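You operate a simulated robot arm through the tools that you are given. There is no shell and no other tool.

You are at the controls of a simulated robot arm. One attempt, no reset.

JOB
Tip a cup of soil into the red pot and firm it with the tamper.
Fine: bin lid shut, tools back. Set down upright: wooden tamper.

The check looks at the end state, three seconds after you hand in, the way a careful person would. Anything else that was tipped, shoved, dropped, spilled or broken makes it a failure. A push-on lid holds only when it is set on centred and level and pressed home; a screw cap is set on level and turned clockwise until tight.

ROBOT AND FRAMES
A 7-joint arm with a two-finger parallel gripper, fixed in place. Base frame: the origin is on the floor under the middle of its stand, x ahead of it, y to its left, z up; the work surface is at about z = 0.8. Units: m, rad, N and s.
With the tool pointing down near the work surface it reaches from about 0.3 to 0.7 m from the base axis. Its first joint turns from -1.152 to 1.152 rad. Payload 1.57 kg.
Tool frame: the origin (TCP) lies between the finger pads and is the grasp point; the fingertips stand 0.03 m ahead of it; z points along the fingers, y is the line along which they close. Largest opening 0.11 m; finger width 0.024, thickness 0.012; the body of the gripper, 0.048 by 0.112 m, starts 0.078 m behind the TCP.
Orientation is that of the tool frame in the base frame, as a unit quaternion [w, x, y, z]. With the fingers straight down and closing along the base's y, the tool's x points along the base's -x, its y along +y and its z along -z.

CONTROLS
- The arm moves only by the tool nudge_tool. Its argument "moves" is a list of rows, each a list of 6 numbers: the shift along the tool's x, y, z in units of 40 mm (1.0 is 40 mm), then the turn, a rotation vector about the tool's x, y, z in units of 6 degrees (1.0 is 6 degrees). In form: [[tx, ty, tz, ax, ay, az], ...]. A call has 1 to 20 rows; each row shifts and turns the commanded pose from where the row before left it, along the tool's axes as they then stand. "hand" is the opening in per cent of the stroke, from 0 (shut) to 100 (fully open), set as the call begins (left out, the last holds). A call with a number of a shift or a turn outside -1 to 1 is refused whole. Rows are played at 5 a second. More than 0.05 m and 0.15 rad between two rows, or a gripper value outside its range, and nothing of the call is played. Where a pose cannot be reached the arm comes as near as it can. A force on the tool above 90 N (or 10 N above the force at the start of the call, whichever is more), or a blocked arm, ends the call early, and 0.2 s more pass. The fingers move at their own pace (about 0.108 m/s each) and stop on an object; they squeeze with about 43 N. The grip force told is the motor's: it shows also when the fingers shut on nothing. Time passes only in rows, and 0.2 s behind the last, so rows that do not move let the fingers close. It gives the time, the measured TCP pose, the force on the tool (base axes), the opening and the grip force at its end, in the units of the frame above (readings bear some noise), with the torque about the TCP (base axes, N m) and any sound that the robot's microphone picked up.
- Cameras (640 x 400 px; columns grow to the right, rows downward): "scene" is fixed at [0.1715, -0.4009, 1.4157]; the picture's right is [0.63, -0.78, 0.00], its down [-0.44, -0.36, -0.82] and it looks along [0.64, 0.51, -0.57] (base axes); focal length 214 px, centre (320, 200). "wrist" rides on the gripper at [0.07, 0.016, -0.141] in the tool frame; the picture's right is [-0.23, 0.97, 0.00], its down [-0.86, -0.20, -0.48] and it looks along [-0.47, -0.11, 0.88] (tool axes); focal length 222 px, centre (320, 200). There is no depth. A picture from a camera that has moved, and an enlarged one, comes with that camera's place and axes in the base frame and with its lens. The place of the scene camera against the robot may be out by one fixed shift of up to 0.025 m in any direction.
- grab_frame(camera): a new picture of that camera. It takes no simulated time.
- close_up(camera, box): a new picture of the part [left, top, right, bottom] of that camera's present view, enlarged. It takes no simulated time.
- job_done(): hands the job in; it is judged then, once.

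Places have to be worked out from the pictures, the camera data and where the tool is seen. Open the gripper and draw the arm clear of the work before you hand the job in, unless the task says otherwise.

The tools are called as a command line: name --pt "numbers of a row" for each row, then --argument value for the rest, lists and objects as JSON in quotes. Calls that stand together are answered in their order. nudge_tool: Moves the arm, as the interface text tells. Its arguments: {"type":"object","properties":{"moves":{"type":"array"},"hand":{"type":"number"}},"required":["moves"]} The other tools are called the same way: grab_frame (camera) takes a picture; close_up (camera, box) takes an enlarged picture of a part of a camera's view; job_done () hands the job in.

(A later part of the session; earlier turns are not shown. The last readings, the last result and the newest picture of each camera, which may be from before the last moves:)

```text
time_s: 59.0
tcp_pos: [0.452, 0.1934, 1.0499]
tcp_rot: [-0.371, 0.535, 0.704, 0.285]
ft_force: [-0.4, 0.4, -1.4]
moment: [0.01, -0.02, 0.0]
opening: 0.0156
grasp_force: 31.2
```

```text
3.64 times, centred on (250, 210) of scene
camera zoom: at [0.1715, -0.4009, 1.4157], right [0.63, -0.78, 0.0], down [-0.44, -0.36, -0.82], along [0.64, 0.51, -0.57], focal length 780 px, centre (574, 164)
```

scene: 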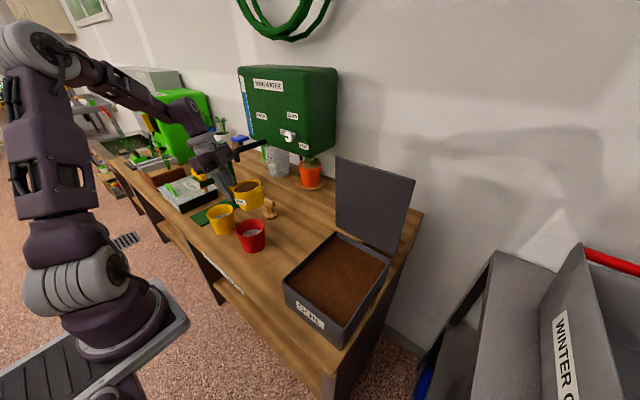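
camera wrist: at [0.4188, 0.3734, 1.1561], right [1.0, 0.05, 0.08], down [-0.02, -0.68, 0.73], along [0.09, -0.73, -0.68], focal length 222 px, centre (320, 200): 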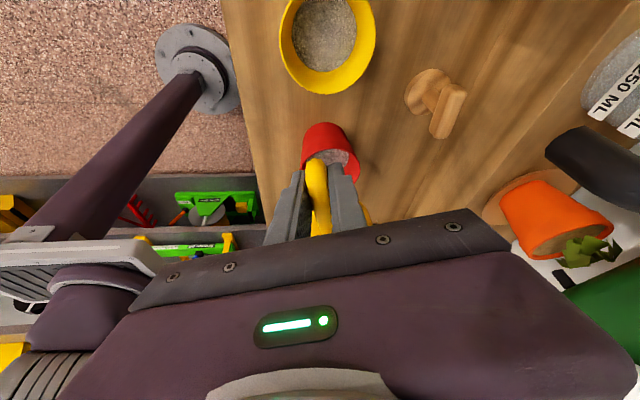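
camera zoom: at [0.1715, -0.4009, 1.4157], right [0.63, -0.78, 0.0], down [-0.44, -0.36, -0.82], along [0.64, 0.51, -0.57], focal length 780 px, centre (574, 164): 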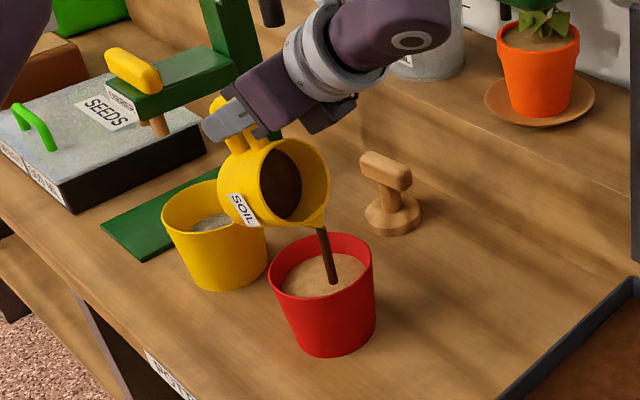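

The pot is filling cleanly. I continue to 90° the same way.

nudge_tool --pt "0 0 0 0 0 0" --pt "-0.134 0 -0.196 0 0.833 0" --pt "0 0 0 0 0 0" --pt "-0.12 0 -0.213 0 0.833 0" --pt "0 0 0 0 0 0" --pt "-0.102 0 -0.225 0 0.833 0" --pt "0 0 0 0 0 0" --hand 0

close_up --camera "scene" --box '[215, 155, 285, 265]'

grab_frame --camera "scene"

```text
time_s: 60.6
tcp_pos: [0.4598, 0.1643, 1.049]
tcp_rot: [-0.46, 0.493, 0.649, 0.353]
ft_force: [-0.4, -0.2, -1.2]
moment: [-0.02, 0.02, -0.02]
opening: 0.0155
grasp_force: 30.4
```

```text
3.64 times, centred on (250, 210) of scene
camera zoom: at [0.1715, -0.4009, 1.4157], right [0.63, -0.78, 0.0], down [-0.44, -0.36, -0.82], along [0.64, 0.51, -0.57], focal length 780 px, centre (574, 164)
```

zoom: 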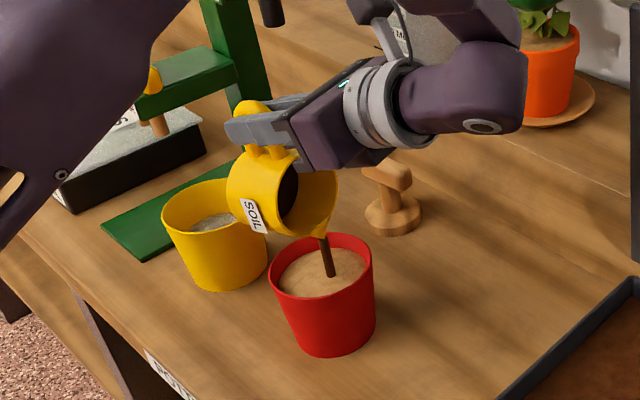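

```text
taken
```

scene: 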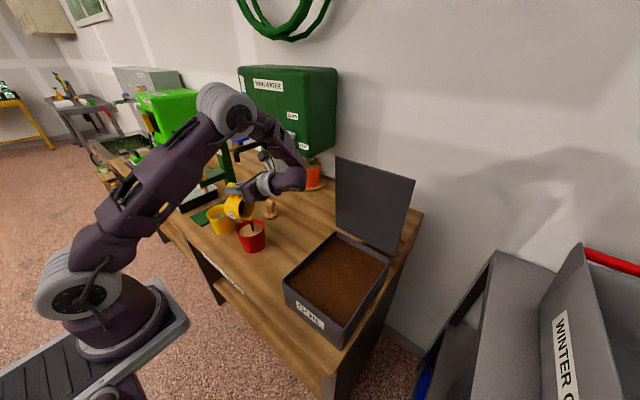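

There is still a thin stream and some soil left in the cup. I continue to 105° and hold.

nudge_tool --pt "0 0 0 0 0 0" --pt "-0.084 0 -0.238 0 0.833 0" --pt "0 0 0 0 0 0" --pt "-0.063 0 -0.247 0 0.833 0" --pt "0 0 0 0 0 0" --pt "-0.041 0 -0.249 0 0.833 0" --pt "0 0 0 0 0 0" --pt "0 0 0 0 0 0" --hand 0

close_up --camera "scene" --box '[215, 155, 285, 265]'

grab_frame --camera "scene"

```text
time_s: 62.4
tcp_pos: [0.4674, 0.136, 1.0496]
tcp_rot: [-0.54, 0.443, 0.584, 0.413]
ft_force: [-0.4, -0.5, -0.2]
moment: [0.01, -0.02, 0.03]
opening: 0.0154
grasp_force: 31.2
```

```text
3.64 times, centred on (250, 210) of scene
camera zoom: at [0.1715, -0.4009, 1.4157], right [0.63, -0.78, 0.0], down [-0.44, -0.36, -0.82], along [0.64, 0.51, -0.57], focal length 780 px, centre (574, 164)
```

zoom: 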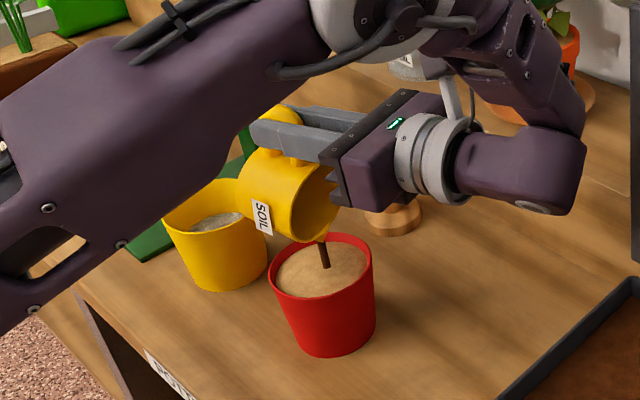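

```text
taken
```

scene: 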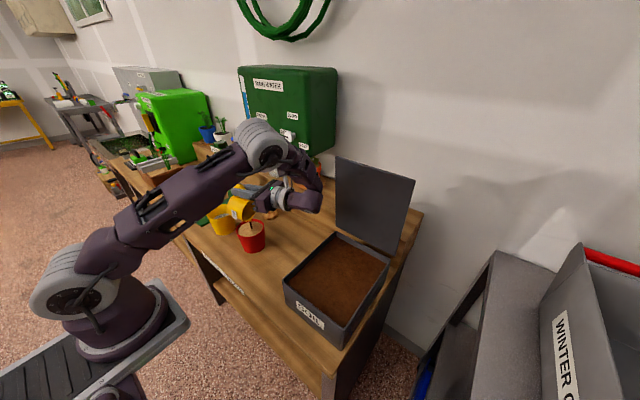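

Nearly everything has come out, but a thin stream remains. I hold here a little longer before deciding on more tilt.

nudge_tool --pt "0 0 0 0 0 0" --pt "0 0 0 0 0 0" --pt "0 0 0 0 0 0" --pt "0 0 0 0 0 0" --pt "0 0 0 0 0 0" --hand 0

close_up --camera "scene" --box '[225, 185, 275, 255]'

close_up --camera "scene" --box '[210, 100, 420, 300]'

grab_frame --camera "wrist"

```text
time_s: 63.6
tcp_pos: [0.4685, 0.1367, 1.0493]
tcp_rot: [-0.54, 0.443, 0.584, 0.413]
ft_force: [-0.5, 0.0, -0.2]
moment: [0.01, 0.01, -0.01]
opening: 0.0152
grasp_force: 30.8
```

```text
5.71 times, centred on (250, 220) of scene
camera zoom: at [0.1715, -0.4009, 1.4157], right [0.63, -0.78, 0.0], down [-0.44, -0.36, -0.82], along [0.64, 0.51, -0.57], focal length 1226 px, centre (720, 86)
```

zoom: 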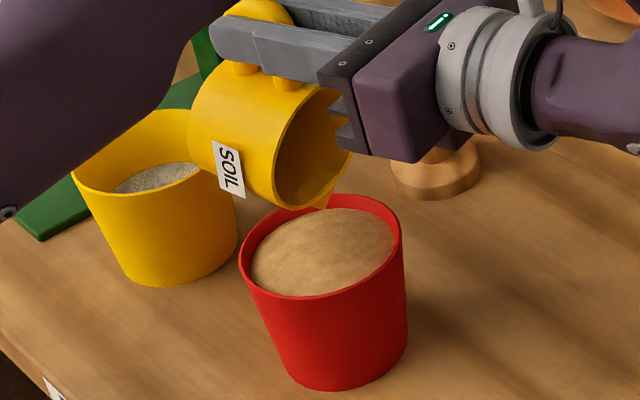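

```text
2.00 times, centred on (315, 200) of scene
camera zoom: at [0.1715, -0.4009, 1.4157], right [0.63, -0.78, 0.0], down [-0.44, -0.36, -0.82], along [0.64, 0.51, -0.57], focal length 429 px, centre (330, 200)
```

zoom: 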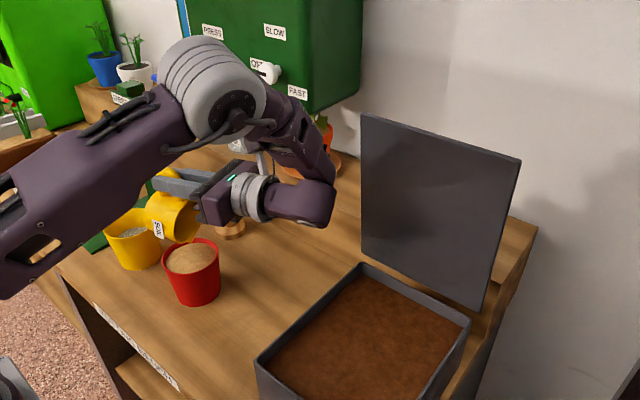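

```text
taken
camera wrist: at [0.5189, 0.0098, 1.128], right [0.94, 0.24, -0.22], down [-0.05, -0.57, -0.82], along [-0.33, 0.78, -0.53], focal length 222 px, centre (320, 200)
```

wrist: 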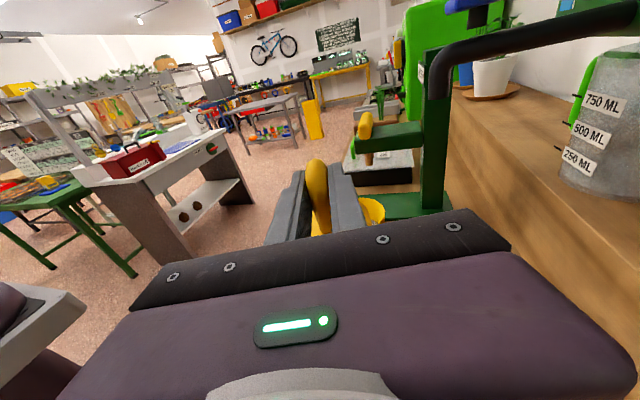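

The cup interior is now empty and the red pot holds a mound of soil, with no spill visible. I raise 2 cm and reverse the tipping motion to bring the cup upright.

nudge_tool --pt "0.5 0 -0.04 0 0 0" --pt "0.023 0 0.302 0 -1 0" --pt "0.0555 0 0.302 0 -1 0" --pt "0.085 0 0.288 0 -1 0" --pt "0.112 0 0.273 0 -1 0" --pt "0.1355 0 0.251 0 -1 0" --pt "0.1525 0 0.223 0 -1 0" --pt "0.165 0 0.194 0 -1 0" --pt "0.172 0 0.164 0 -1 0" --pt "0.172 0 0.133 0 -1 0" --pt "0.162 0 0.1 0 -1 0" --pt "0.151 0 0.072 0 -1 0" --pt "0.13 0 0.046 0 -1 0" --pt "0.109 0 0.026 0 -1 0" --pt "0.079 0 0.011 0 -1 0" --pt "0.045 0 0.001 0 -1 0" --pt "0.017 0 -0.001 0 -1 0" --pt "-0.017 0 0.003 0 -1 0" --pt "0 0 0 0 -0.5 0" --hand 0

close_up --camera "scene" --box '[190, 130, 320, 270]'

grab_frame --camera "scene"

```text
time_s: 67.6
tcp_pos: [0.4346, 0.2594, 1.0693]
tcp_rot: [0.134, 0.598, 0.784, -0.1]
ft_force: [0.4, 0.0, -0.5]
moment: [0.0, 0.03, 0.03]
opening: 0.0154
grasp_force: 31.3
```

```text
2.86 times, centred on (255, 200) of scene
camera zoom: at [0.1715, -0.4009, 1.4157], right [0.63, -0.78, 0.0], down [-0.44, -0.36, -0.82], along [0.64, 0.51, -0.57], focal length 613 px, centre (506, 200)
```

zoom: 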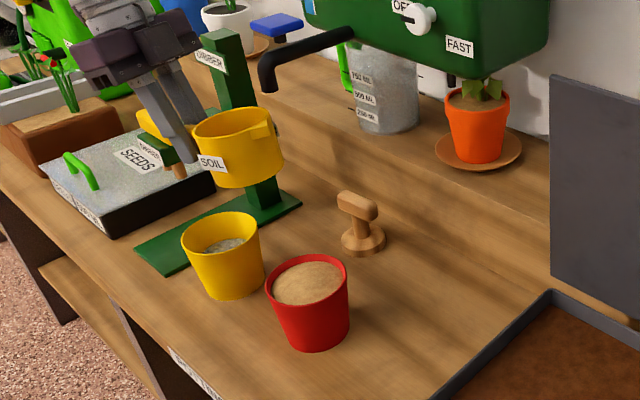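

```text
taken
```

scene: 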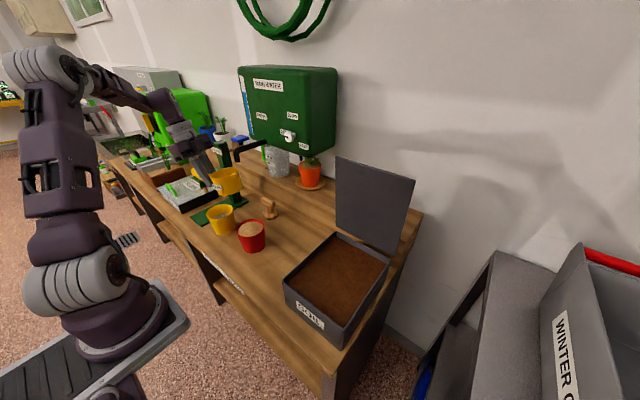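

The cup is empty and upright, and nothing was spilled around the pots. I carry it back toward its place and turn it back to its original heading.

nudge_tool --pt "-0.7475 -0.143 0.281 0 0 0" --pt "-0.7475 -0.143 0.281 0 0 0" --pt "-0.7475 -0.143 0.281 0 0 0" --pt "-0.7475 -0.143 0.281 0 0 0" --pt "-0.7475 -0.143 0.281 0 0 0" --pt "-0.7475 -0.143 0.281 0 0 0" --pt "-0.7475 -0.143 0.281 0 0 0" --pt "-0.7475 -0.143 0.281 0 0 0" --hand 0

nudge_tool --pt "0 0 0 -0.3192 0 -0.9067" --pt "0 0 0 -0.3192 0 -0.9067" --pt "0 0 0 -0.3192 0 -0.9067" --pt "0 0 0 -0.3192 0 -0.9067" --pt "0 0 0 -0.3192 0 -0.9067" --pt "0 0 0 -0.3192 0 -0.9067" --pt "0 0 0 -0.3192 0 -0.9067" --pt "0 0 0 -0.3192 0 -0.9067" --pt "0 0 0 -0.3192 0 -0.9067" --pt "0 0 0 -0.3192 0 -0.9067" --pt "0 0 0 -0.3192 0 -0.9067" --pt "0 0 0 -0.3192 0 -0.9067" --pt "0 0 0 -0.3192 0 -0.9067" --hand 0

close_up --camera "scene" --box '[210, 150, 350, 290]'

grab_frame --camera "wrist"

```text
time_s: 69.4
tcp_pos: [0.4582, 0.0013, 1.0624]
tcp_rot: [0.134, 0.598, 0.784, -0.1]
ft_force: [0.0, 0.7, -0.8]
moment: [0.03, 0.03, 0.02]
opening: 0.0155
grasp_force: 31.2
```

```text
time_s: 72.2
tcp_pos: [0.4574, 0.0006, 1.0639]
tcp_rot: [0.17, -0.003, 0.985, 0.003]
ft_force: [-0.1, -0.1, -0.4]
moment: [-0.02, 0.05, 0.02]
opening: 0.0158
grasp_force: 31.2
```

```text
2.86 times, centred on (280, 220) of scene
camera zoom: at [0.1715, -0.4009, 1.4157], right [0.63, -0.78, 0.0], down [-0.44, -0.36, -0.82], along [0.64, 0.51, -0.57], focal length 613 px, centre (434, 143)
```

zoom: 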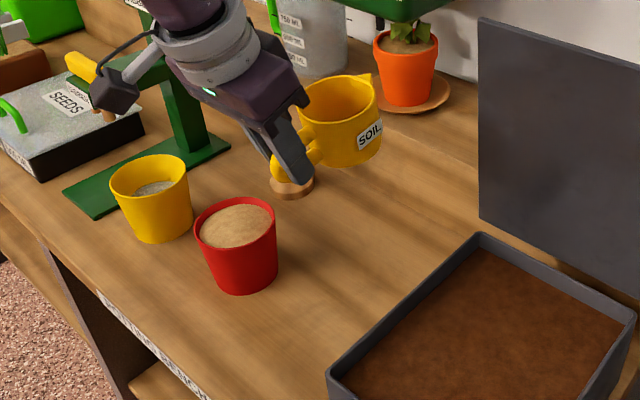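

```text
taken
camera wrist: at [0.3439, 0.0163, 1.1722], right [0.21, 0.97, 0.08], down [0.65, -0.2, 0.74], along [0.73, -0.1, -0.67], focal length 222 px, centre (320, 200)
```

wrist: 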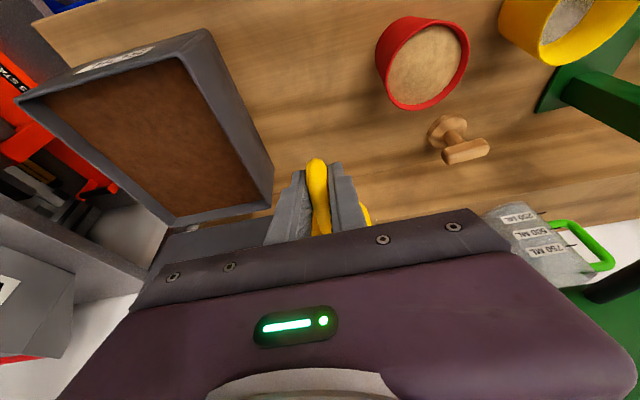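

The heading is restored and the cup is upright. I lower it over its original spot, first to a few centimetres above the bench.

nudge_tool --pt "0.2977 -0.0235 0.7539 0 0 0" --pt "0.2977 -0.0235 0.7539 0 0 0" --pt "0.2977 -0.0235 0.7539 0 0 0" --pt "0.2977 -0.0235 0.7539 0 0 0" --pt "0.2977 -0.0235 0.7539 0 0 0" --pt "0.2977 -0.0235 0.7539 0 0 0" --hand 0

close_up --camera "scene" --box '[220, 190, 340, 300]'

```text
time_s: 73.6
tcp_pos: [0.4533, -0.0037, 0.8674]
tcp_rot: [0.17, -0.002, 0.985, 0.003]
ft_force: [-0.1, -0.5, 0.2]
moment: [0.01, 0.05, -0.02]
opening: 0.0153
grasp_force: 31.4
```

```text
3.64 times, centred on (280, 245) of scene
camera zoom: at [0.1715, -0.4009, 1.4157], right [0.63, -0.78, 0.0], down [-0.44, -0.36, -0.82], along [0.64, 0.51, -0.57], focal length 780 px, centre (466, 36)
```

zoom: 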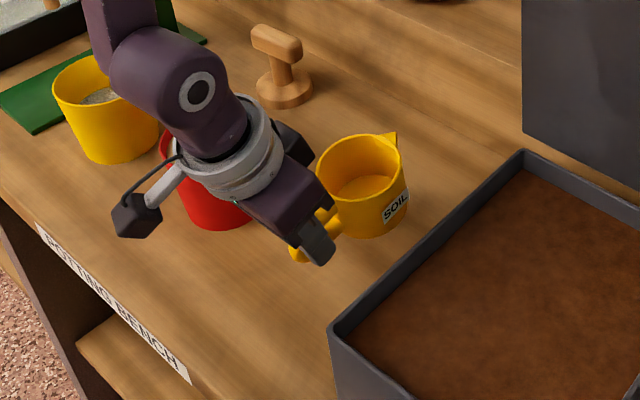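

The cup is above its spot. I lower the last 2.5 cm gently and watch for contact force.

nudge_tool --pt "0.1 0 0.19 0 0 0" --pt "0.1 0 0.19 0 0 0" --pt "0.08 0 0.15 0 0 0" --hand 0

close_up --camera "scene" --box '[250, 215, 320, 285]'

```text
time_s: 74.4
tcp_pos: [0.4476, -0.0023, 0.8462]
tcp_rot: [0.17, -0.003, 0.985, 0.003]
ft_force: [0.6, 0.8, -0.2]
moment: [0.02, 0.06, 0.0]
opening: 0.0155
grasp_force: 30.8
```

```text
5.71 times, centred on (285, 250) of scene
camera zoom: at [0.1715, -0.4009, 1.4157], right [0.63, -0.78, 0.0], down [-0.44, -0.36, -0.82], along [0.64, 0.51, -0.57], focal length 1226 px, centre (520, -86)
```

zoom: 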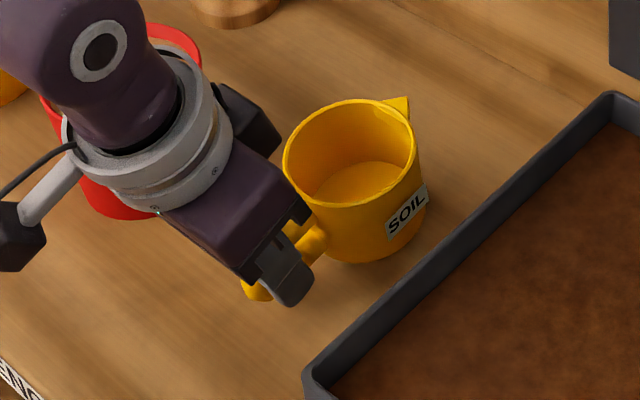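

No contact yet at z=0.846. I lower in 2 mm steps.

nudge_tool --pt "0.017 0 0.047 0 0 0" --pt "0.017 0 0.047 0 0 0" --hand 0

nudge_tool --pt "0.017 0 0.047 0 0 0" --hand 0

```text
time_s: 75.0
tcp_pos: [0.4476, -0.0021, 0.8411]
tcp_rot: [0.17, -0.003, 0.985, 0.003]
ft_force: [-1.9, 0.2, -1.0]
moment: [-0.01, 0.04, 0.0]
opening: 0.0153
grasp_force: 31.8
```

```text
time_s: 75.4
tcp_pos: [0.4477, -0.0034, 0.8398]
tcp_rot: [0.17, -0.002, 0.985, 0.003]
ft_force: [0.5, -0.3, -0.5]
moment: [0.01, 0.05, 0.01]
opening: 0.0156
grasp_force: 30.9
```

Still no contact; the cup probably slid a few millimetres up in the grip when it touched the bin floor. I continue in small steps.

nudge_tool --pt "0.017 0 0.047 0 0 0" --hand 0

nudge_tool --pt "0.017 0 0.047 0 0 0" --hand 0

close_up --camera "scene" --box '[260, 225, 310, 275]'

```text
time_s: 75.8
tcp_pos: [0.4471, -0.003, 0.8369]
tcp_rot: [0.17, -0.003, 0.985, 0.003]
ft_force: [0.4, 0.4, -0.1]
moment: [0.0, 0.03, 0.03]
opening: 0.0153
grasp_force: 31.0
```

```text
time_s: 76.2
tcp_pos: [0.4481, -0.0028, 0.8344]
tcp_rot: [0.17, -0.002, 0.985, 0.003]
ft_force: [-3.0, -0.9, 8.6]
moment: [-0.02, -0.26, -0.02]
opening: 0.0153
grasp_force: 31.5
```

```text
8.00 times, centred on (285, 250) of scene
camera zoom: at [0.1713, -0.4009, 1.4158], right [0.63, -0.78, 0.0], down [-0.44, -0.36, -0.82], along [0.64, 0.51, -0.57], focal length 1716 px, centre (600, -200)
```

zoom: 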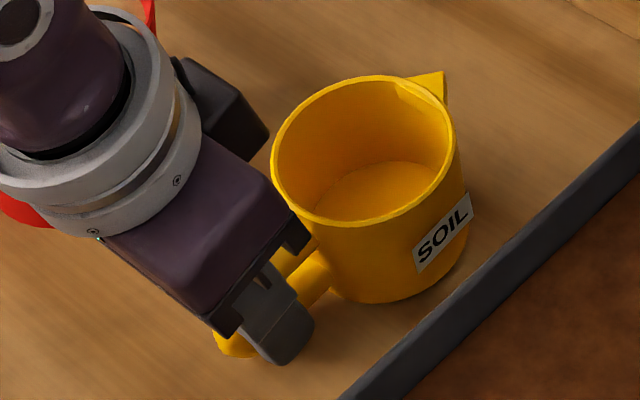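

There's a light contact, and the moment shows only the handle-side bottom edge touching. The cup tilted a few degrees in the grip, lip up. I raise 8 mm and pitch the tool forward about 7° to level the cup, then check.

nudge_tool --pt "-0.066 0 -0.189 0 0 0" --pt "0 0 0 0 0.585 0" --pt "0 0 0 0 0.585 0" --pt "0 0 0 0 0 0" --hand 0

close_up --camera "scene" --box '[260, 225, 310, 275]'

```text
time_s: 77.2
tcp_pos: [0.4471, -0.0032, 0.8416]
tcp_rot: [0.109, -0.003, 0.994, 0.003]
ft_force: [0.2, 0.3, -0.9]
moment: [0.01, 0.04, 0.02]
opening: 0.0152
grasp_force: 31.2
```

```text
8.00 times, centred on (285, 250) of scene
camera zoom: at [0.1715, -0.4009, 1.4157], right [0.63, -0.78, 0.0], down [-0.44, -0.36, -0.82], along [0.64, 0.51, -0.57], focal length 1716 px, centre (600, -200)
```

zoom: 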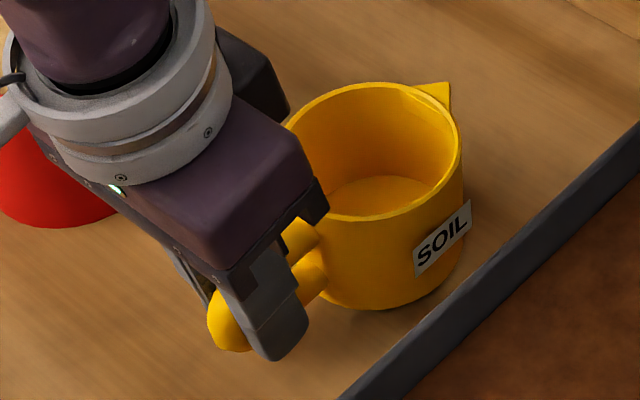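

The cup is nearly level now and just above the bench. I lower in 2 mm steps and read force and moment.

nudge_tool --pt "0.011 0 0.049 0 0 0" --hand 0

nudge_tool --pt "0.011 0 0.049 0 0 0" --hand 0

```text
time_s: 77.6
tcp_pos: [0.4471, -0.0025, 0.8406]
tcp_rot: [0.109, -0.002, 0.994, 0.002]
ft_force: [0.2, -0.3, 0.1]
moment: [0.0, -0.02, -0.01]
opening: 0.0152
grasp_force: 31.3
```

```text
time_s: 78.0
tcp_pos: [0.4465, -0.003, 0.8389]
tcp_rot: [0.11, -0.003, 0.994, 0.003]
ft_force: [-5.3, 1.6, 18.9]
moment: [0.02, -0.53, 0.06]
opening: 0.0157
grasp_force: 31.5
```

Contact is still on the handle-side edge, so I ease up and pitch 3° more.

nudge_tool --pt "-0.065 0 -0.062 0 0.5 0" --pt "0 0 0 0 0 0" --hand 0

nudge_tool --pt "0.009 0 0.049 0 0 0" --hand 0

close_up --camera "scene" --box '[260, 225, 310, 275]'

```text
time_s: 78.6
tcp_pos: [0.4508, -0.0042, 0.8409]
tcp_rot: [0.084, -0.003, 0.996, 0.003]
ft_force: [0.2, -0.3, 4.9]
moment: [0.01, -0.56, 0.0]
opening: 0.0156
grasp_force: 31.2
```

```text
time_s: 79.0
tcp_pos: [0.4502, -0.0029, 0.8386]
tcp_rot: [0.084, -0.003, 0.996, 0.003]
ft_force: [-2.5, 0.4, 16.3]
moment: [-0.05, -0.75, 0.02]
opening: 0.0155
grasp_force: 31.2
```

```text
8.00 times, centred on (285, 250) of scene
camera zoom: at [0.1712, -0.4009, 1.4158], right [0.63, -0.78, 0.0], down [-0.44, -0.36, -0.82], along [0.64, 0.51, -0.57], focal length 1716 px, centre (600, -200)
```

zoom: 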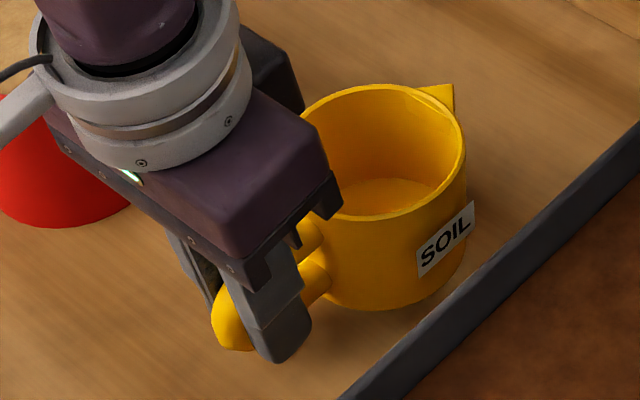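

The loads are now spread between both edges, so the cup sits flat. I release it and let it settle.

nudge_tool --pt "0 0 0 0 0 0" --pt "0 0 0 0 0 0" --hand 40

close_up --camera "scene" --box '[260, 225, 310, 275]'

grab_frame --camera "wrist"

```text
time_s: 79.6
tcp_pos: [0.4498, -0.0034, 0.8395]
tcp_rot: [0.083, -0.003, 0.997, 0.003]
ft_force: [-1.5, 0.0, 0.7]
moment: [0.02, 0.03, -0.03]
opening: 0.0442
grasp_force: 0.2
```

```text
8.00 times, centred on (285, 250) of scene
camera zoom: at [0.1715, -0.4009, 1.4157], right [0.63, -0.78, 0.0], down [-0.44, -0.36, -0.82], along [0.64, 0.51, -0.57], focal length 1716 px, centre (600, -200)
```

zoom: 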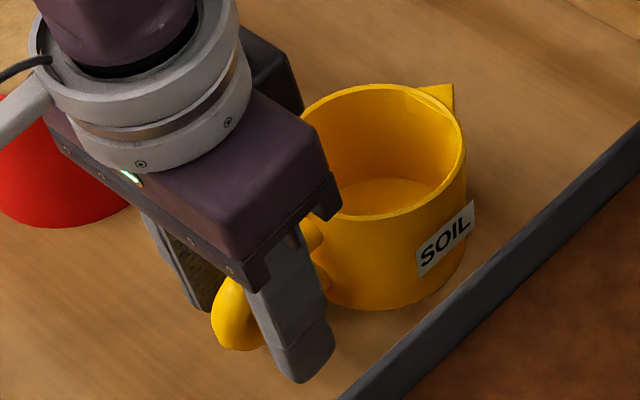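

```text
taken
camera wrist: at [0.3565, 0.0125, 0.9659], right [0.22, 0.98, 0.04], down [0.77, -0.2, 0.61], along [0.61, -0.1, -0.79], focal length 222 px, centre (320, 200)
```

wrist: 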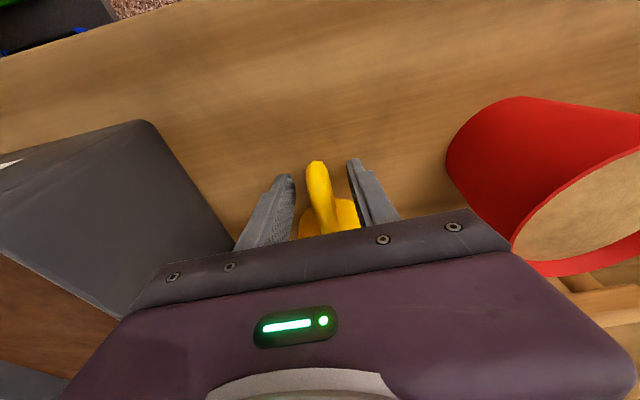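

The cup stands free and level, within about 5 mm of its original place. I withdraw straight up and bring the tool to vertical.

nudge_tool --pt "-0.062 0 -0.37 0 0 0" --pt "-0.124 0 -0.74 0 0 0" --pt "-0.124 0 -0.74 0 0 0" --pt "-0.124 0 -0.74 0 0 0" --pt "-0.124 0 -0.74 0 0 0" --pt "-0.124 0 -0.74 0 0 0" --pt "0 0 0 0 0.8 0" --pt "0 0 0 0 0.79 0" --hand 40

close_up --camera "scene" --box '[210, 170, 350, 290]'

grab_frame --camera "wrist"

```text
time_s: 81.4
tcp_pos: [0.4488, -0.0049, 1.0046]
tcp_rot: [0.0, -0.004, 1.0, 0.003]
ft_force: [-0.4, -0.8, 0.3]
moment: [-0.01, -0.03, 0.03]
opening: 0.0438
grasp_force: 0.1
```

```text
3.33 times, centred on (280, 230) of scene
camera zoom: at [0.1715, -0.4009, 1.4157], right [0.63, -0.78, 0.0], down [-0.44, -0.36, -0.82], along [0.64, 0.51, -0.57], focal length 715 px, centre (453, 100)
```

zoom: 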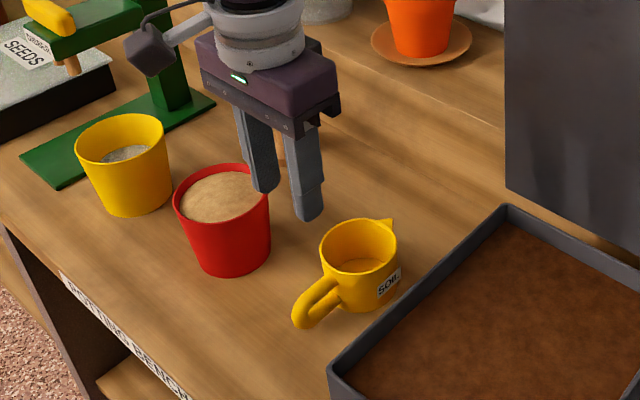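

```text
taken
camera wrist: at [0.3789, 0.0117, 1.1454], right [0.22, 0.98, 0.0], down [0.86, -0.2, 0.48], along [0.47, -0.1, -0.88], focal length 222 px, centre (320, 200)
```

wrist: 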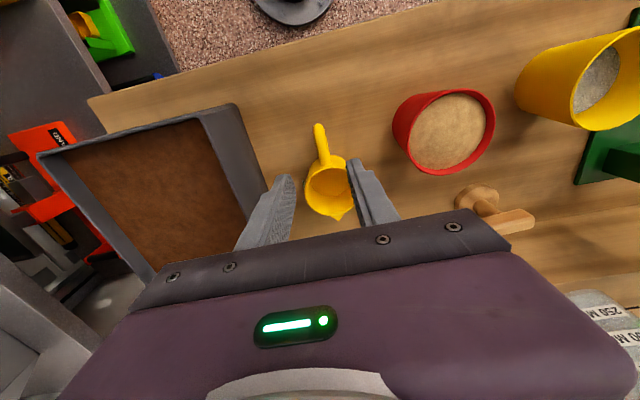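

The cup is standing where it was. Next is the tamper, which stands toward the back near the black outlet pipe, so I move to a safe viewpoint to measure both accurately.

nudge_tool --pt "0.145 0.875 -0.475 0 0 0" --pt "0.145 0.875 -0.475 0 0 0" --pt "0.145 0.875 -0.475 0 0 0" --pt "0.145 0.875 -0.475 0 0 0" --pt "0.145 0.875 -0.475 0 0 0" --hand 60

grab_frame --camera "wrist"

close_up --camera "wrist" --box '[260, 60, 520, 230]'

close_up --camera "scene" --box '[200, 100, 320, 230]'

```text
time_s: 82.6
tcp_pos: [0.4192, 0.1721, 1.1007]
tcp_rot: [0.0, -0.003, 1.0, 0.003]
ft_force: [-0.3, 0.2, -0.6]
moment: [-0.01, -0.01, -0.02]
opening: 0.0658
grasp_force: 0.0
```

```text
taken
camera wrist: at [0.3491, 0.1872, 1.2405], right [0.22, 0.98, 0.0], down [0.86, -0.2, 0.48], along [0.47, -0.1, -0.88], focal length 222 px, centre (320, 200)
```

wrist: 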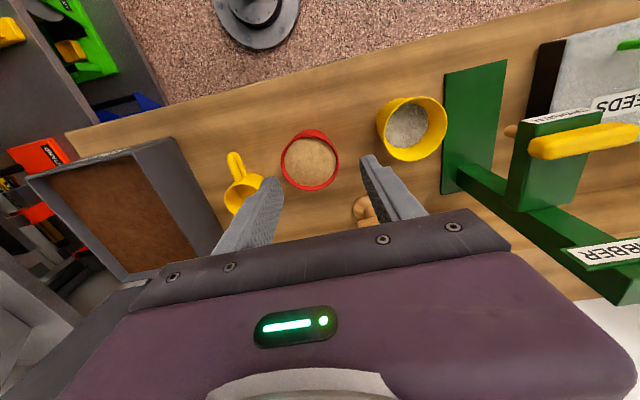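

```text
2.35 times, centred on (390, 145) of wrist
camera zoom: at [0.3491, 0.1872, 1.2405], right [0.22, 0.98, 0.0], down [0.86, -0.2, 0.48], along [0.47, -0.1, -0.88], focal length 523 px, centre (155, 329)
```

zoom: 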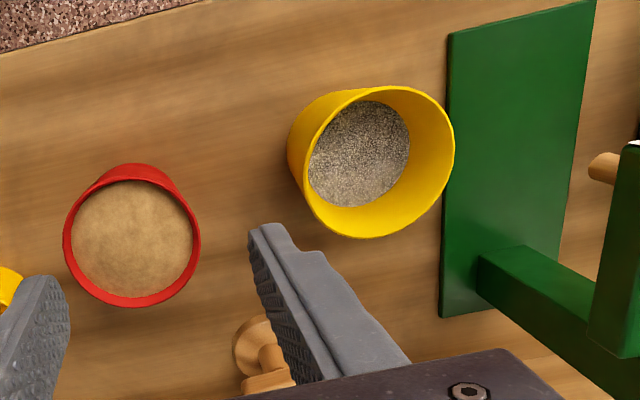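

```text
3.08 times, centred on (260, 165) of scene
camera zoom: at [0.1715, -0.4009, 1.4157], right [0.63, -0.78, 0.0], down [-0.44, -0.36, -0.82], along [0.64, 0.51, -0.57], focal length 660 px, centre (505, 308)
```

zoom: 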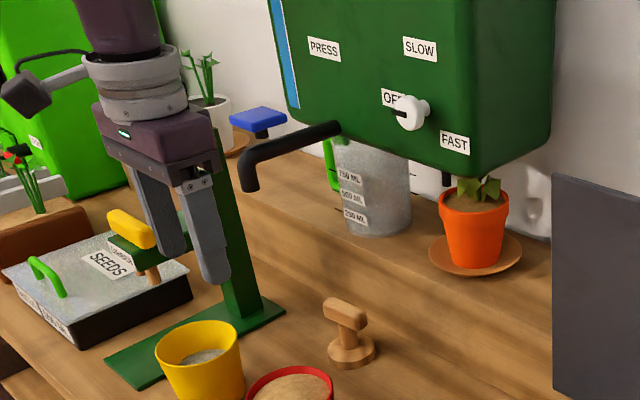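

The tamper is hidden under the palm in this view. I tilt the tool forward about 24° here to look toward the tamper and the pipe.

nudge_tool --pt "0 0 0 0 -1 0" --pt "0 0 0 0 -1 0" --pt "0 0 0 0 -1 0" --pt "0 0 0 0 -1 0" --hand 60

grab_frame --camera "wrist"

close_up --camera "wrist" --box '[260, 100, 560, 260]'

```text
time_s: 83.6
tcp_pos: [0.4202, 0.1711, 1.0995]
tcp_rot: [0.209, -0.004, 0.978, 0.005]
ft_force: [0.4, -0.4, 1.0]
moment: [0.0, -0.03, 0.01]
opening: 0.0662
grasp_force: 0.0
```

```text
taken
camera wrist: at [0.2978, 0.1863, 1.1998], right [0.2, 0.97, 0.1], down [0.59, -0.2, 0.78], along [0.78, -0.1, -0.61], focal length 222 px, centre (320, 200)
```

wrist: 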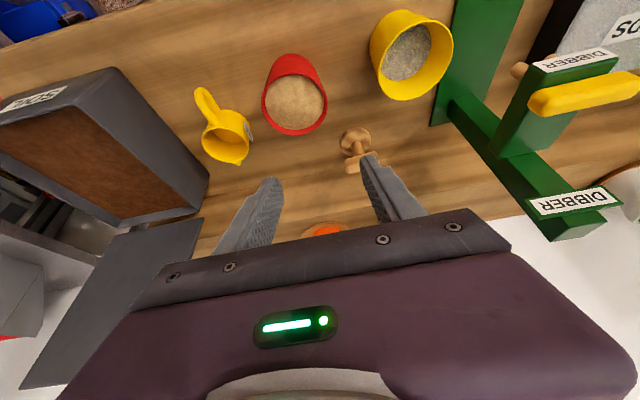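

```text
2.13 times, centred on (410, 180) of wrist
camera zoom: at [0.2978, 0.1863, 1.1998], right [0.2, 0.97, 0.1], down [0.59, -0.2, 0.78], along [0.78, -0.1, -0.61], focal length 474 px, centre (128, 243)
```

zoom: 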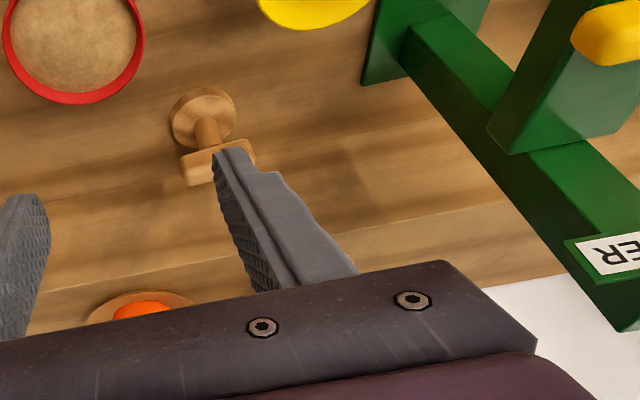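

I triangulate the pipe running along x at y≈0.305, z≈1.05–1.115, from x≈0.565 backwards. The tamper stands at (0.62, 0.24) with its T-bar along y at z≈0.875. I'll yaw the tool +90° (camera toward −y) and lean the wrist 20° toward −y, away from the pipe, doing the turn here where it's free.

nudge_tool --pt "0 0 0 0 1 0" --pt "0 0 0 0 1 0" --pt "0 0 0 0 1 0" --pt "0 0 0 0 1 0" --pt "0 0 0 0 0 -1" --pt "0 0 0 0 0 -1" --pt "0 0 0 0 0 -1" --pt "0 0 0 0 0 -1" --pt "0 0 0 0 0 -1" --pt "0 0 0 0 0 -1" --pt "0 0 0 0 0 -1" --pt "0 0 0 0 0 -1" --pt "0 0 0 0 0 -1" --pt "0 0 0 0 0 -1" --pt "0 0 0 0 0 -1" --pt "0 0 0 0 0 -1" --pt "0 0 0 0 0 -1" --pt "0 0 0 0 0 -1" --pt "0 0 0 0 0 -1" --hand 60

grab_frame --camera "wrist"

grab_frame --camera "scene"

```text
time_s: 87.6
tcp_pos: [0.4197, 0.1697, 1.1012]
tcp_rot: [-0.002, 0.71, -0.704, -0.002]
ft_force: [0.6, 0.1, 0.2]
moment: [0.05, -0.03, 0.0]
opening: 0.0661
grasp_force: 0.1
```

```text
taken
camera wrist: at [0.4033, 0.1009, 1.2405], right [-0.98, 0.22, 0.0], down [0.19, 0.85, 0.48], along [0.1, 0.47, -0.88], focal length 222 px, centre (320, 200)
```

wrist: 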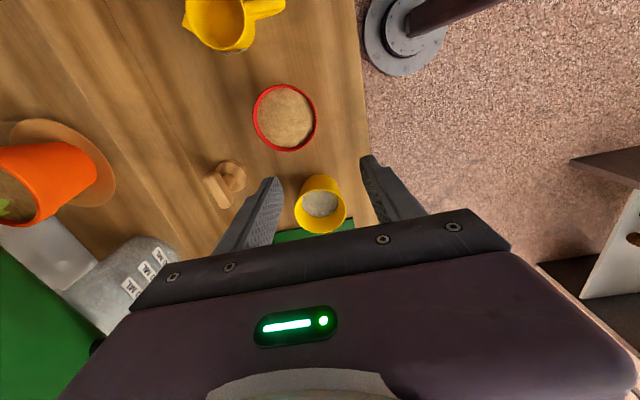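

```text
taken
```

scene: 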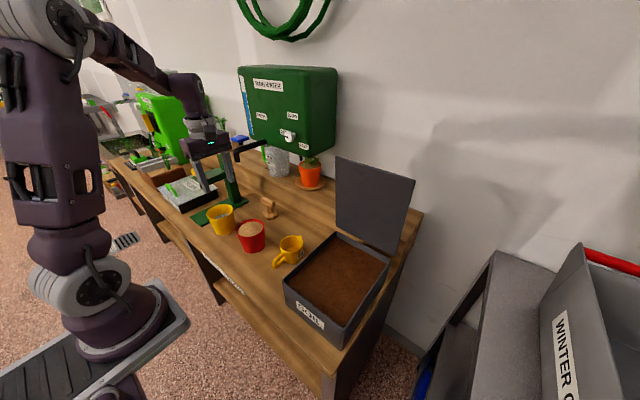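

The yaw worked and the tamper is visible at the left. I zoom in to measure it.

close_up --camera "wrist" --box '[170, 130, 300, 230]'

close_up --camera "scene" --box '[245, 180, 295, 230]'

```text
4.00 times, centred on (235, 180) of wrist
camera zoom: at [0.4033, 0.1009, 1.2405], right [-0.98, 0.22, 0.0], down [0.19, 0.85, 0.48], along [0.1, 0.47, -0.88], focal length 888 px, centre (660, 280)
```

zoom: 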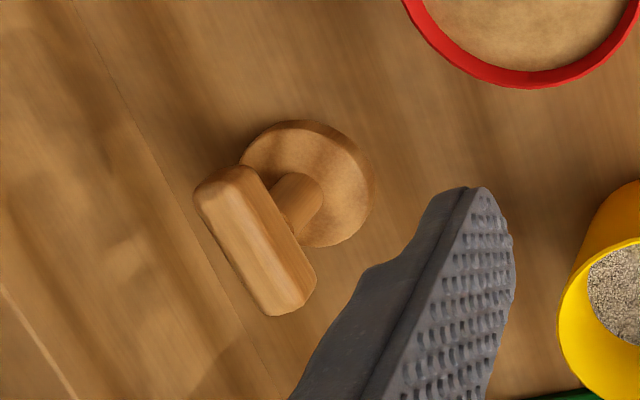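

```text
8.00 times, centred on (270, 205) of scene
camera zoom: at [0.1715, -0.4009, 1.4157], right [0.63, -0.78, 0.0], down [-0.44, -0.36, -0.82], along [0.64, 0.51, -0.57], focal length 1716 px, centre (720, 160)
```

zoom: 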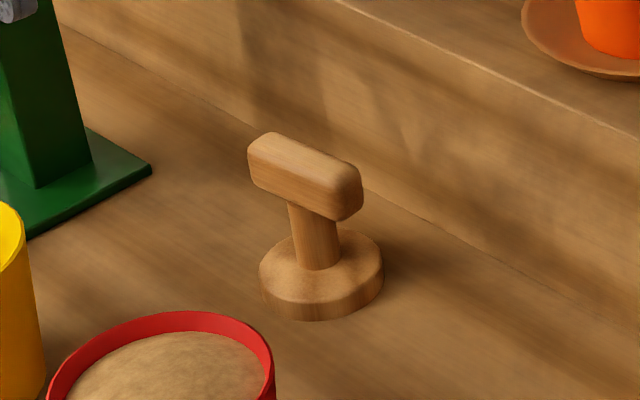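

The tamper's bar centre is at about (0.622, 0.238) with its top at z≈0.87–0.88; its base disc is about 0.065 m wide, which fits inside the pot. I lean the wrist 20° toward −y and move to a point above and in front of it, clear of the pipe.

nudge_tool --pt "0 0 0 0 -0.8325 0" --pt "0 0 0 0 -0.8325 0" --pt "0 0 0 0 -0.8325 0" --pt "0 0 0 0 -0.8325 0" --pt "0.045 -0.842 0.427 0 0 0" --pt "0.045 -0.842 0.427 0 0 0" --pt "0.045 -0.842 0.427 0 0 0" --pt "0.045 -0.842 0.427 0 0 0" --pt "0.045 -0.842 0.427 0 0 0" --pt "0.045 -0.842 0.427 0 0 0" --hand 60

grab_frame --camera "wrist"

close_up --camera "scene" --box '[200, 100, 340, 240]'

```text
time_s: 89.8
tcp_pos: [0.6215, 0.1957, 0.9999]
tcp_rot: [-0.124, 0.698, -0.694, -0.125]
ft_force: [-0.3, -0.6, -0.2]
moment: [0.03, -0.02, 0.03]
opening: 0.066
grasp_force: 0.0
```

```text
taken
camera wrist: at [0.6059, 0.0824, 1.1062], right [-0.98, 0.21, 0.08], down [0.19, 0.64, 0.75], along [0.1, 0.74, -0.66], focal length 222 px, centre (320, 200)
```

wrist: 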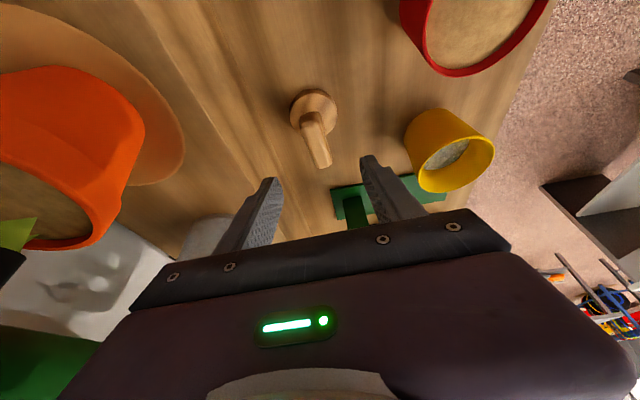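

```text
2.86 times, centred on (270, 170) of scene
camera zoom: at [0.1715, -0.4009, 1.4157], right [0.63, -0.78, 0.0], down [-0.44, -0.36, -0.82], along [0.64, 0.51, -0.57], focal length 613 px, centre (463, 286)
```

zoom: 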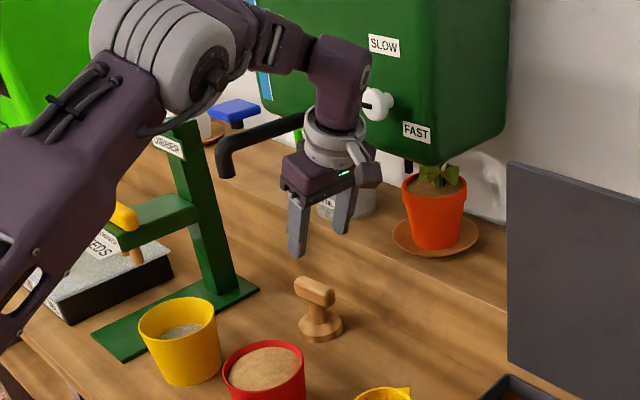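

Before descending I notice the water box's front face at x≈0.69, with its knob near (0.67, 0.13, 1.16), close to the arm's wrist. For more clearance I back off in −x and lean 15° more toward −y, which puts the wrist lower. I'll come in low from there.

nudge_tool --pt "0 0.833 0 0 0 0" --pt "0 0.833 0 0 0 0" --pt "0 0.833 0 0 0 0" --pt "0 0 0 0 -0.833 0" --pt "0 0 0 0 -0.833 0" --pt "0 0 0 0 -0.833 0" --pt "0.287 0 0.563 0 0 0" --pt "0.287 0 0.563 0 0 0" --pt "0.287 0 0.563 0 0 0" --hand 55

grab_frame --camera "wrist"

close_up --camera "scene" --box '[200, 100, 340, 240]'

```text
time_s: 91.8
tcp_pos: [0.5218, 0.2094, 0.9255]
tcp_rot: [-0.213, 0.676, -0.671, -0.216]
ft_force: [0.3, 0.3, -0.3]
moment: [0.0, 0.02, -0.02]
opening: 0.0604
grasp_force: 0.1
```

```text
taken
camera wrist: at [0.5053, 0.071, 0.9984], right [-0.97, 0.18, 0.13], down [0.2, 0.42, 0.88], along [0.1, 0.89, -0.45], focal length 222 px, centre (320, 200)
```

wrist: 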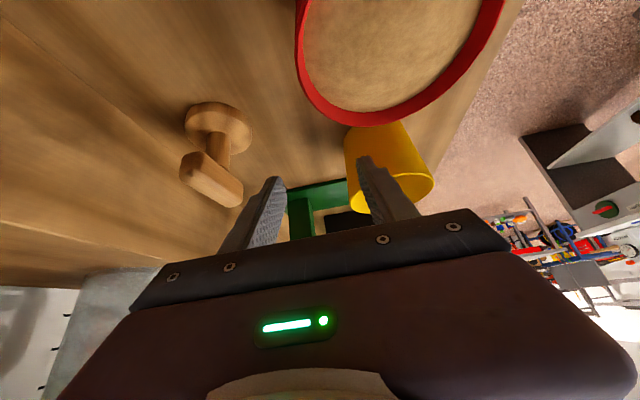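

```text
2.86 times, centred on (270, 170) of scene
camera zoom: at [0.1715, -0.4009, 1.4157], right [0.63, -0.78, 0.0], down [-0.44, -0.36, -0.82], along [0.64, 0.51, -0.57], focal length 613 px, centre (463, 286)
```

zoom: 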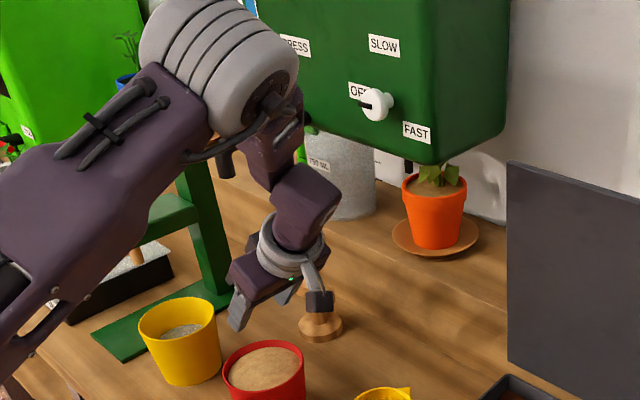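

The bar is consistently at about (0.625, 0.238) with its top at z≈0.87. The fingertips are at z≈0.894, so I slide in +x to straddle the bar from above.

nudge_tool --pt "0 -0.85 0 0 0 0" --pt "0 -0.85 0 0 0 0" --pt "0 -0.85 0 0 0 0" --hand 55

grab_frame --camera "wrist"

close_up --camera "scene" --box '[200, 100, 340, 240]'

```text
time_s: 92.6
tcp_pos: [0.625, 0.2093, 0.9271]
tcp_rot: [-0.214, 0.676, -0.672, -0.215]
ft_force: [0.5, 0.0, 0.4]
moment: [0.0, 0.0, 0.02]
opening: 0.0605
grasp_force: 0.0
```

```text
taken
camera wrist: at [0.6093, 0.0718, 1.0008], right [-0.97, 0.18, 0.13], down [0.2, 0.42, 0.88], along [0.1, 0.89, -0.45], focal length 222 px, centre (320, 200)
```

wrist: 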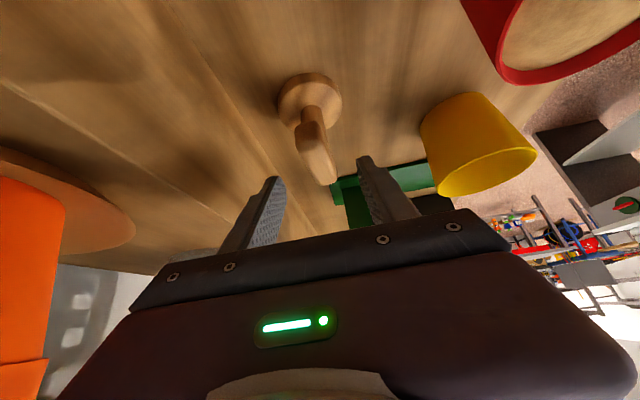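

```text
2.86 times, centred on (270, 170) of scene
camera zoom: at [0.1715, -0.4009, 1.4157], right [0.63, -0.78, 0.0], down [-0.44, -0.36, -0.82], along [0.64, 0.51, -0.57], focal length 613 px, centre (463, 286)
```

zoom: 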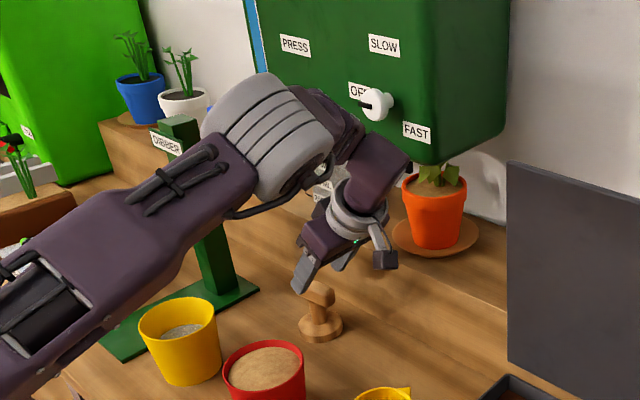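

The bar is centred between the fingers. I descend so the TCP reaches the bar at about (0.625, 0.239, 0.863), keeping the tips above the base disc.

nudge_tool --pt "0.08 0 0.434 0 0 0" --pt "0.08 0 0.434 0 0 0" --pt "0.08 0 0.434 0 0 0" --pt "0.08 0 0.434 0 0 0" --hand 55

grab_frame --camera "wrist"

close_up --camera "scene" --box '[230, 150, 320, 240]'

```text
time_s: 93.6
tcp_pos: [0.6241, 0.2385, 0.8617]
tcp_rot: [-0.215, 0.676, -0.671, -0.216]
ft_force: [-0.5, 0.3, -0.4]
moment: [0.02, -0.01, -0.02]
opening: 0.0602
grasp_force: 0.0
```

```text
taken
camera wrist: at [0.6089, 0.1001, 0.9359], right [-0.98, 0.18, 0.13], down [0.2, 0.42, 0.88], along [0.1, 0.89, -0.45], focal length 222 px, centre (320, 200)
```

wrist: 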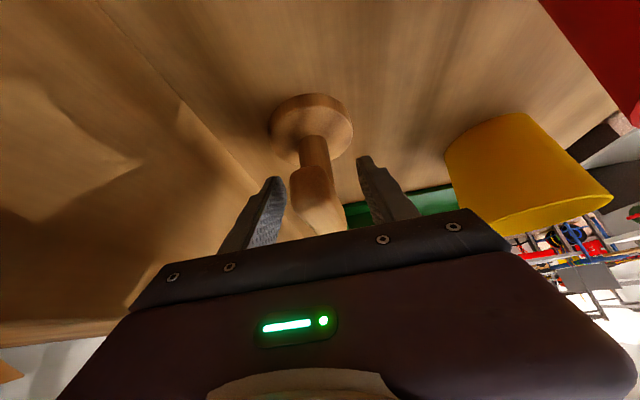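

```text
4.44 times, centred on (275, 195) of scene
camera zoom: at [0.1715, -0.4009, 1.4157], right [0.63, -0.78, 0.0], down [-0.44, -0.36, -0.82], along [0.64, 0.51, -0.57], focal length 953 px, centre (520, 222)
```

zoom: 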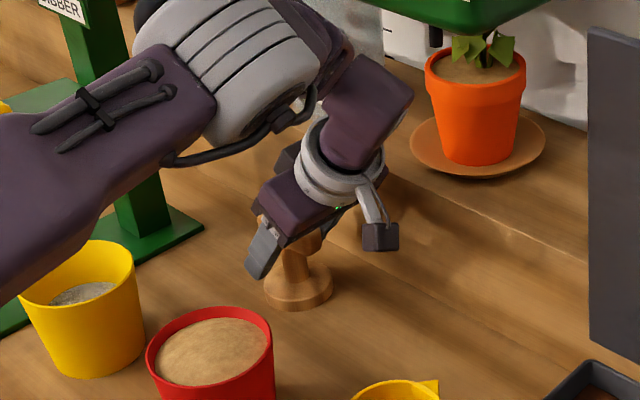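

The bar lies between the fingers. I close on it.

nudge_tool --pt "0 0 0 0 0 0" --pt "0 0 0 0 0 0" --pt "0 0 0 0 0 0" --hand 0

grab_frame --camera "wrist"

close_up --camera "scene" --box '[245, 170, 305, 230]'

```text
time_s: 94.4
tcp_pos: [0.6253, 0.2382, 0.8618]
tcp_rot: [-0.213, 0.677, -0.671, -0.215]
ft_force: [-0.9, -0.6, -0.2]
moment: [0.01, 0.01, -0.01]
opening: 0.0234
grasp_force: 36.1
```

```text
taken
camera wrist: at [0.6088, 0.1, 0.9358], right [-0.98, 0.18, 0.13], down [0.2, 0.42, 0.88], along [0.1, 0.89, -0.45], focal length 222 px, centre (320, 200)
```

wrist: 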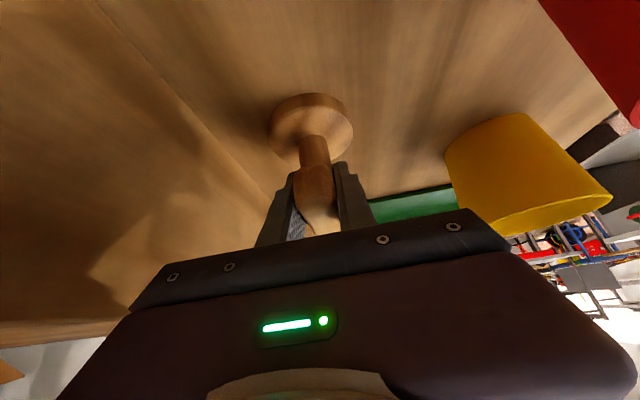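

```text
6.67 times, centred on (275, 200) of scene
camera zoom: at [0.1715, -0.4009, 1.4157], right [0.63, -0.78, 0.0], down [-0.44, -0.36, -0.82], along [0.64, 0.51, -0.57], focal length 1430 px, centre (620, 200)
```

zoom: 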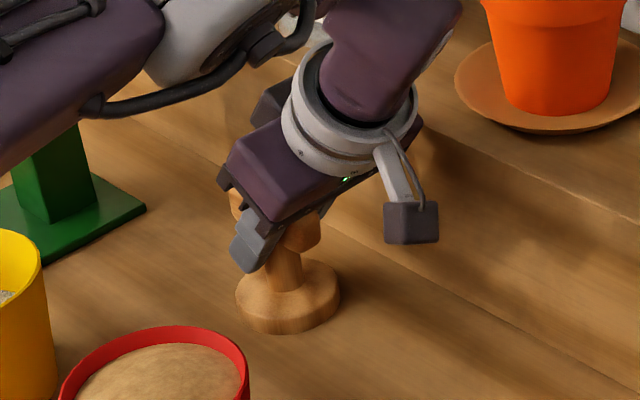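

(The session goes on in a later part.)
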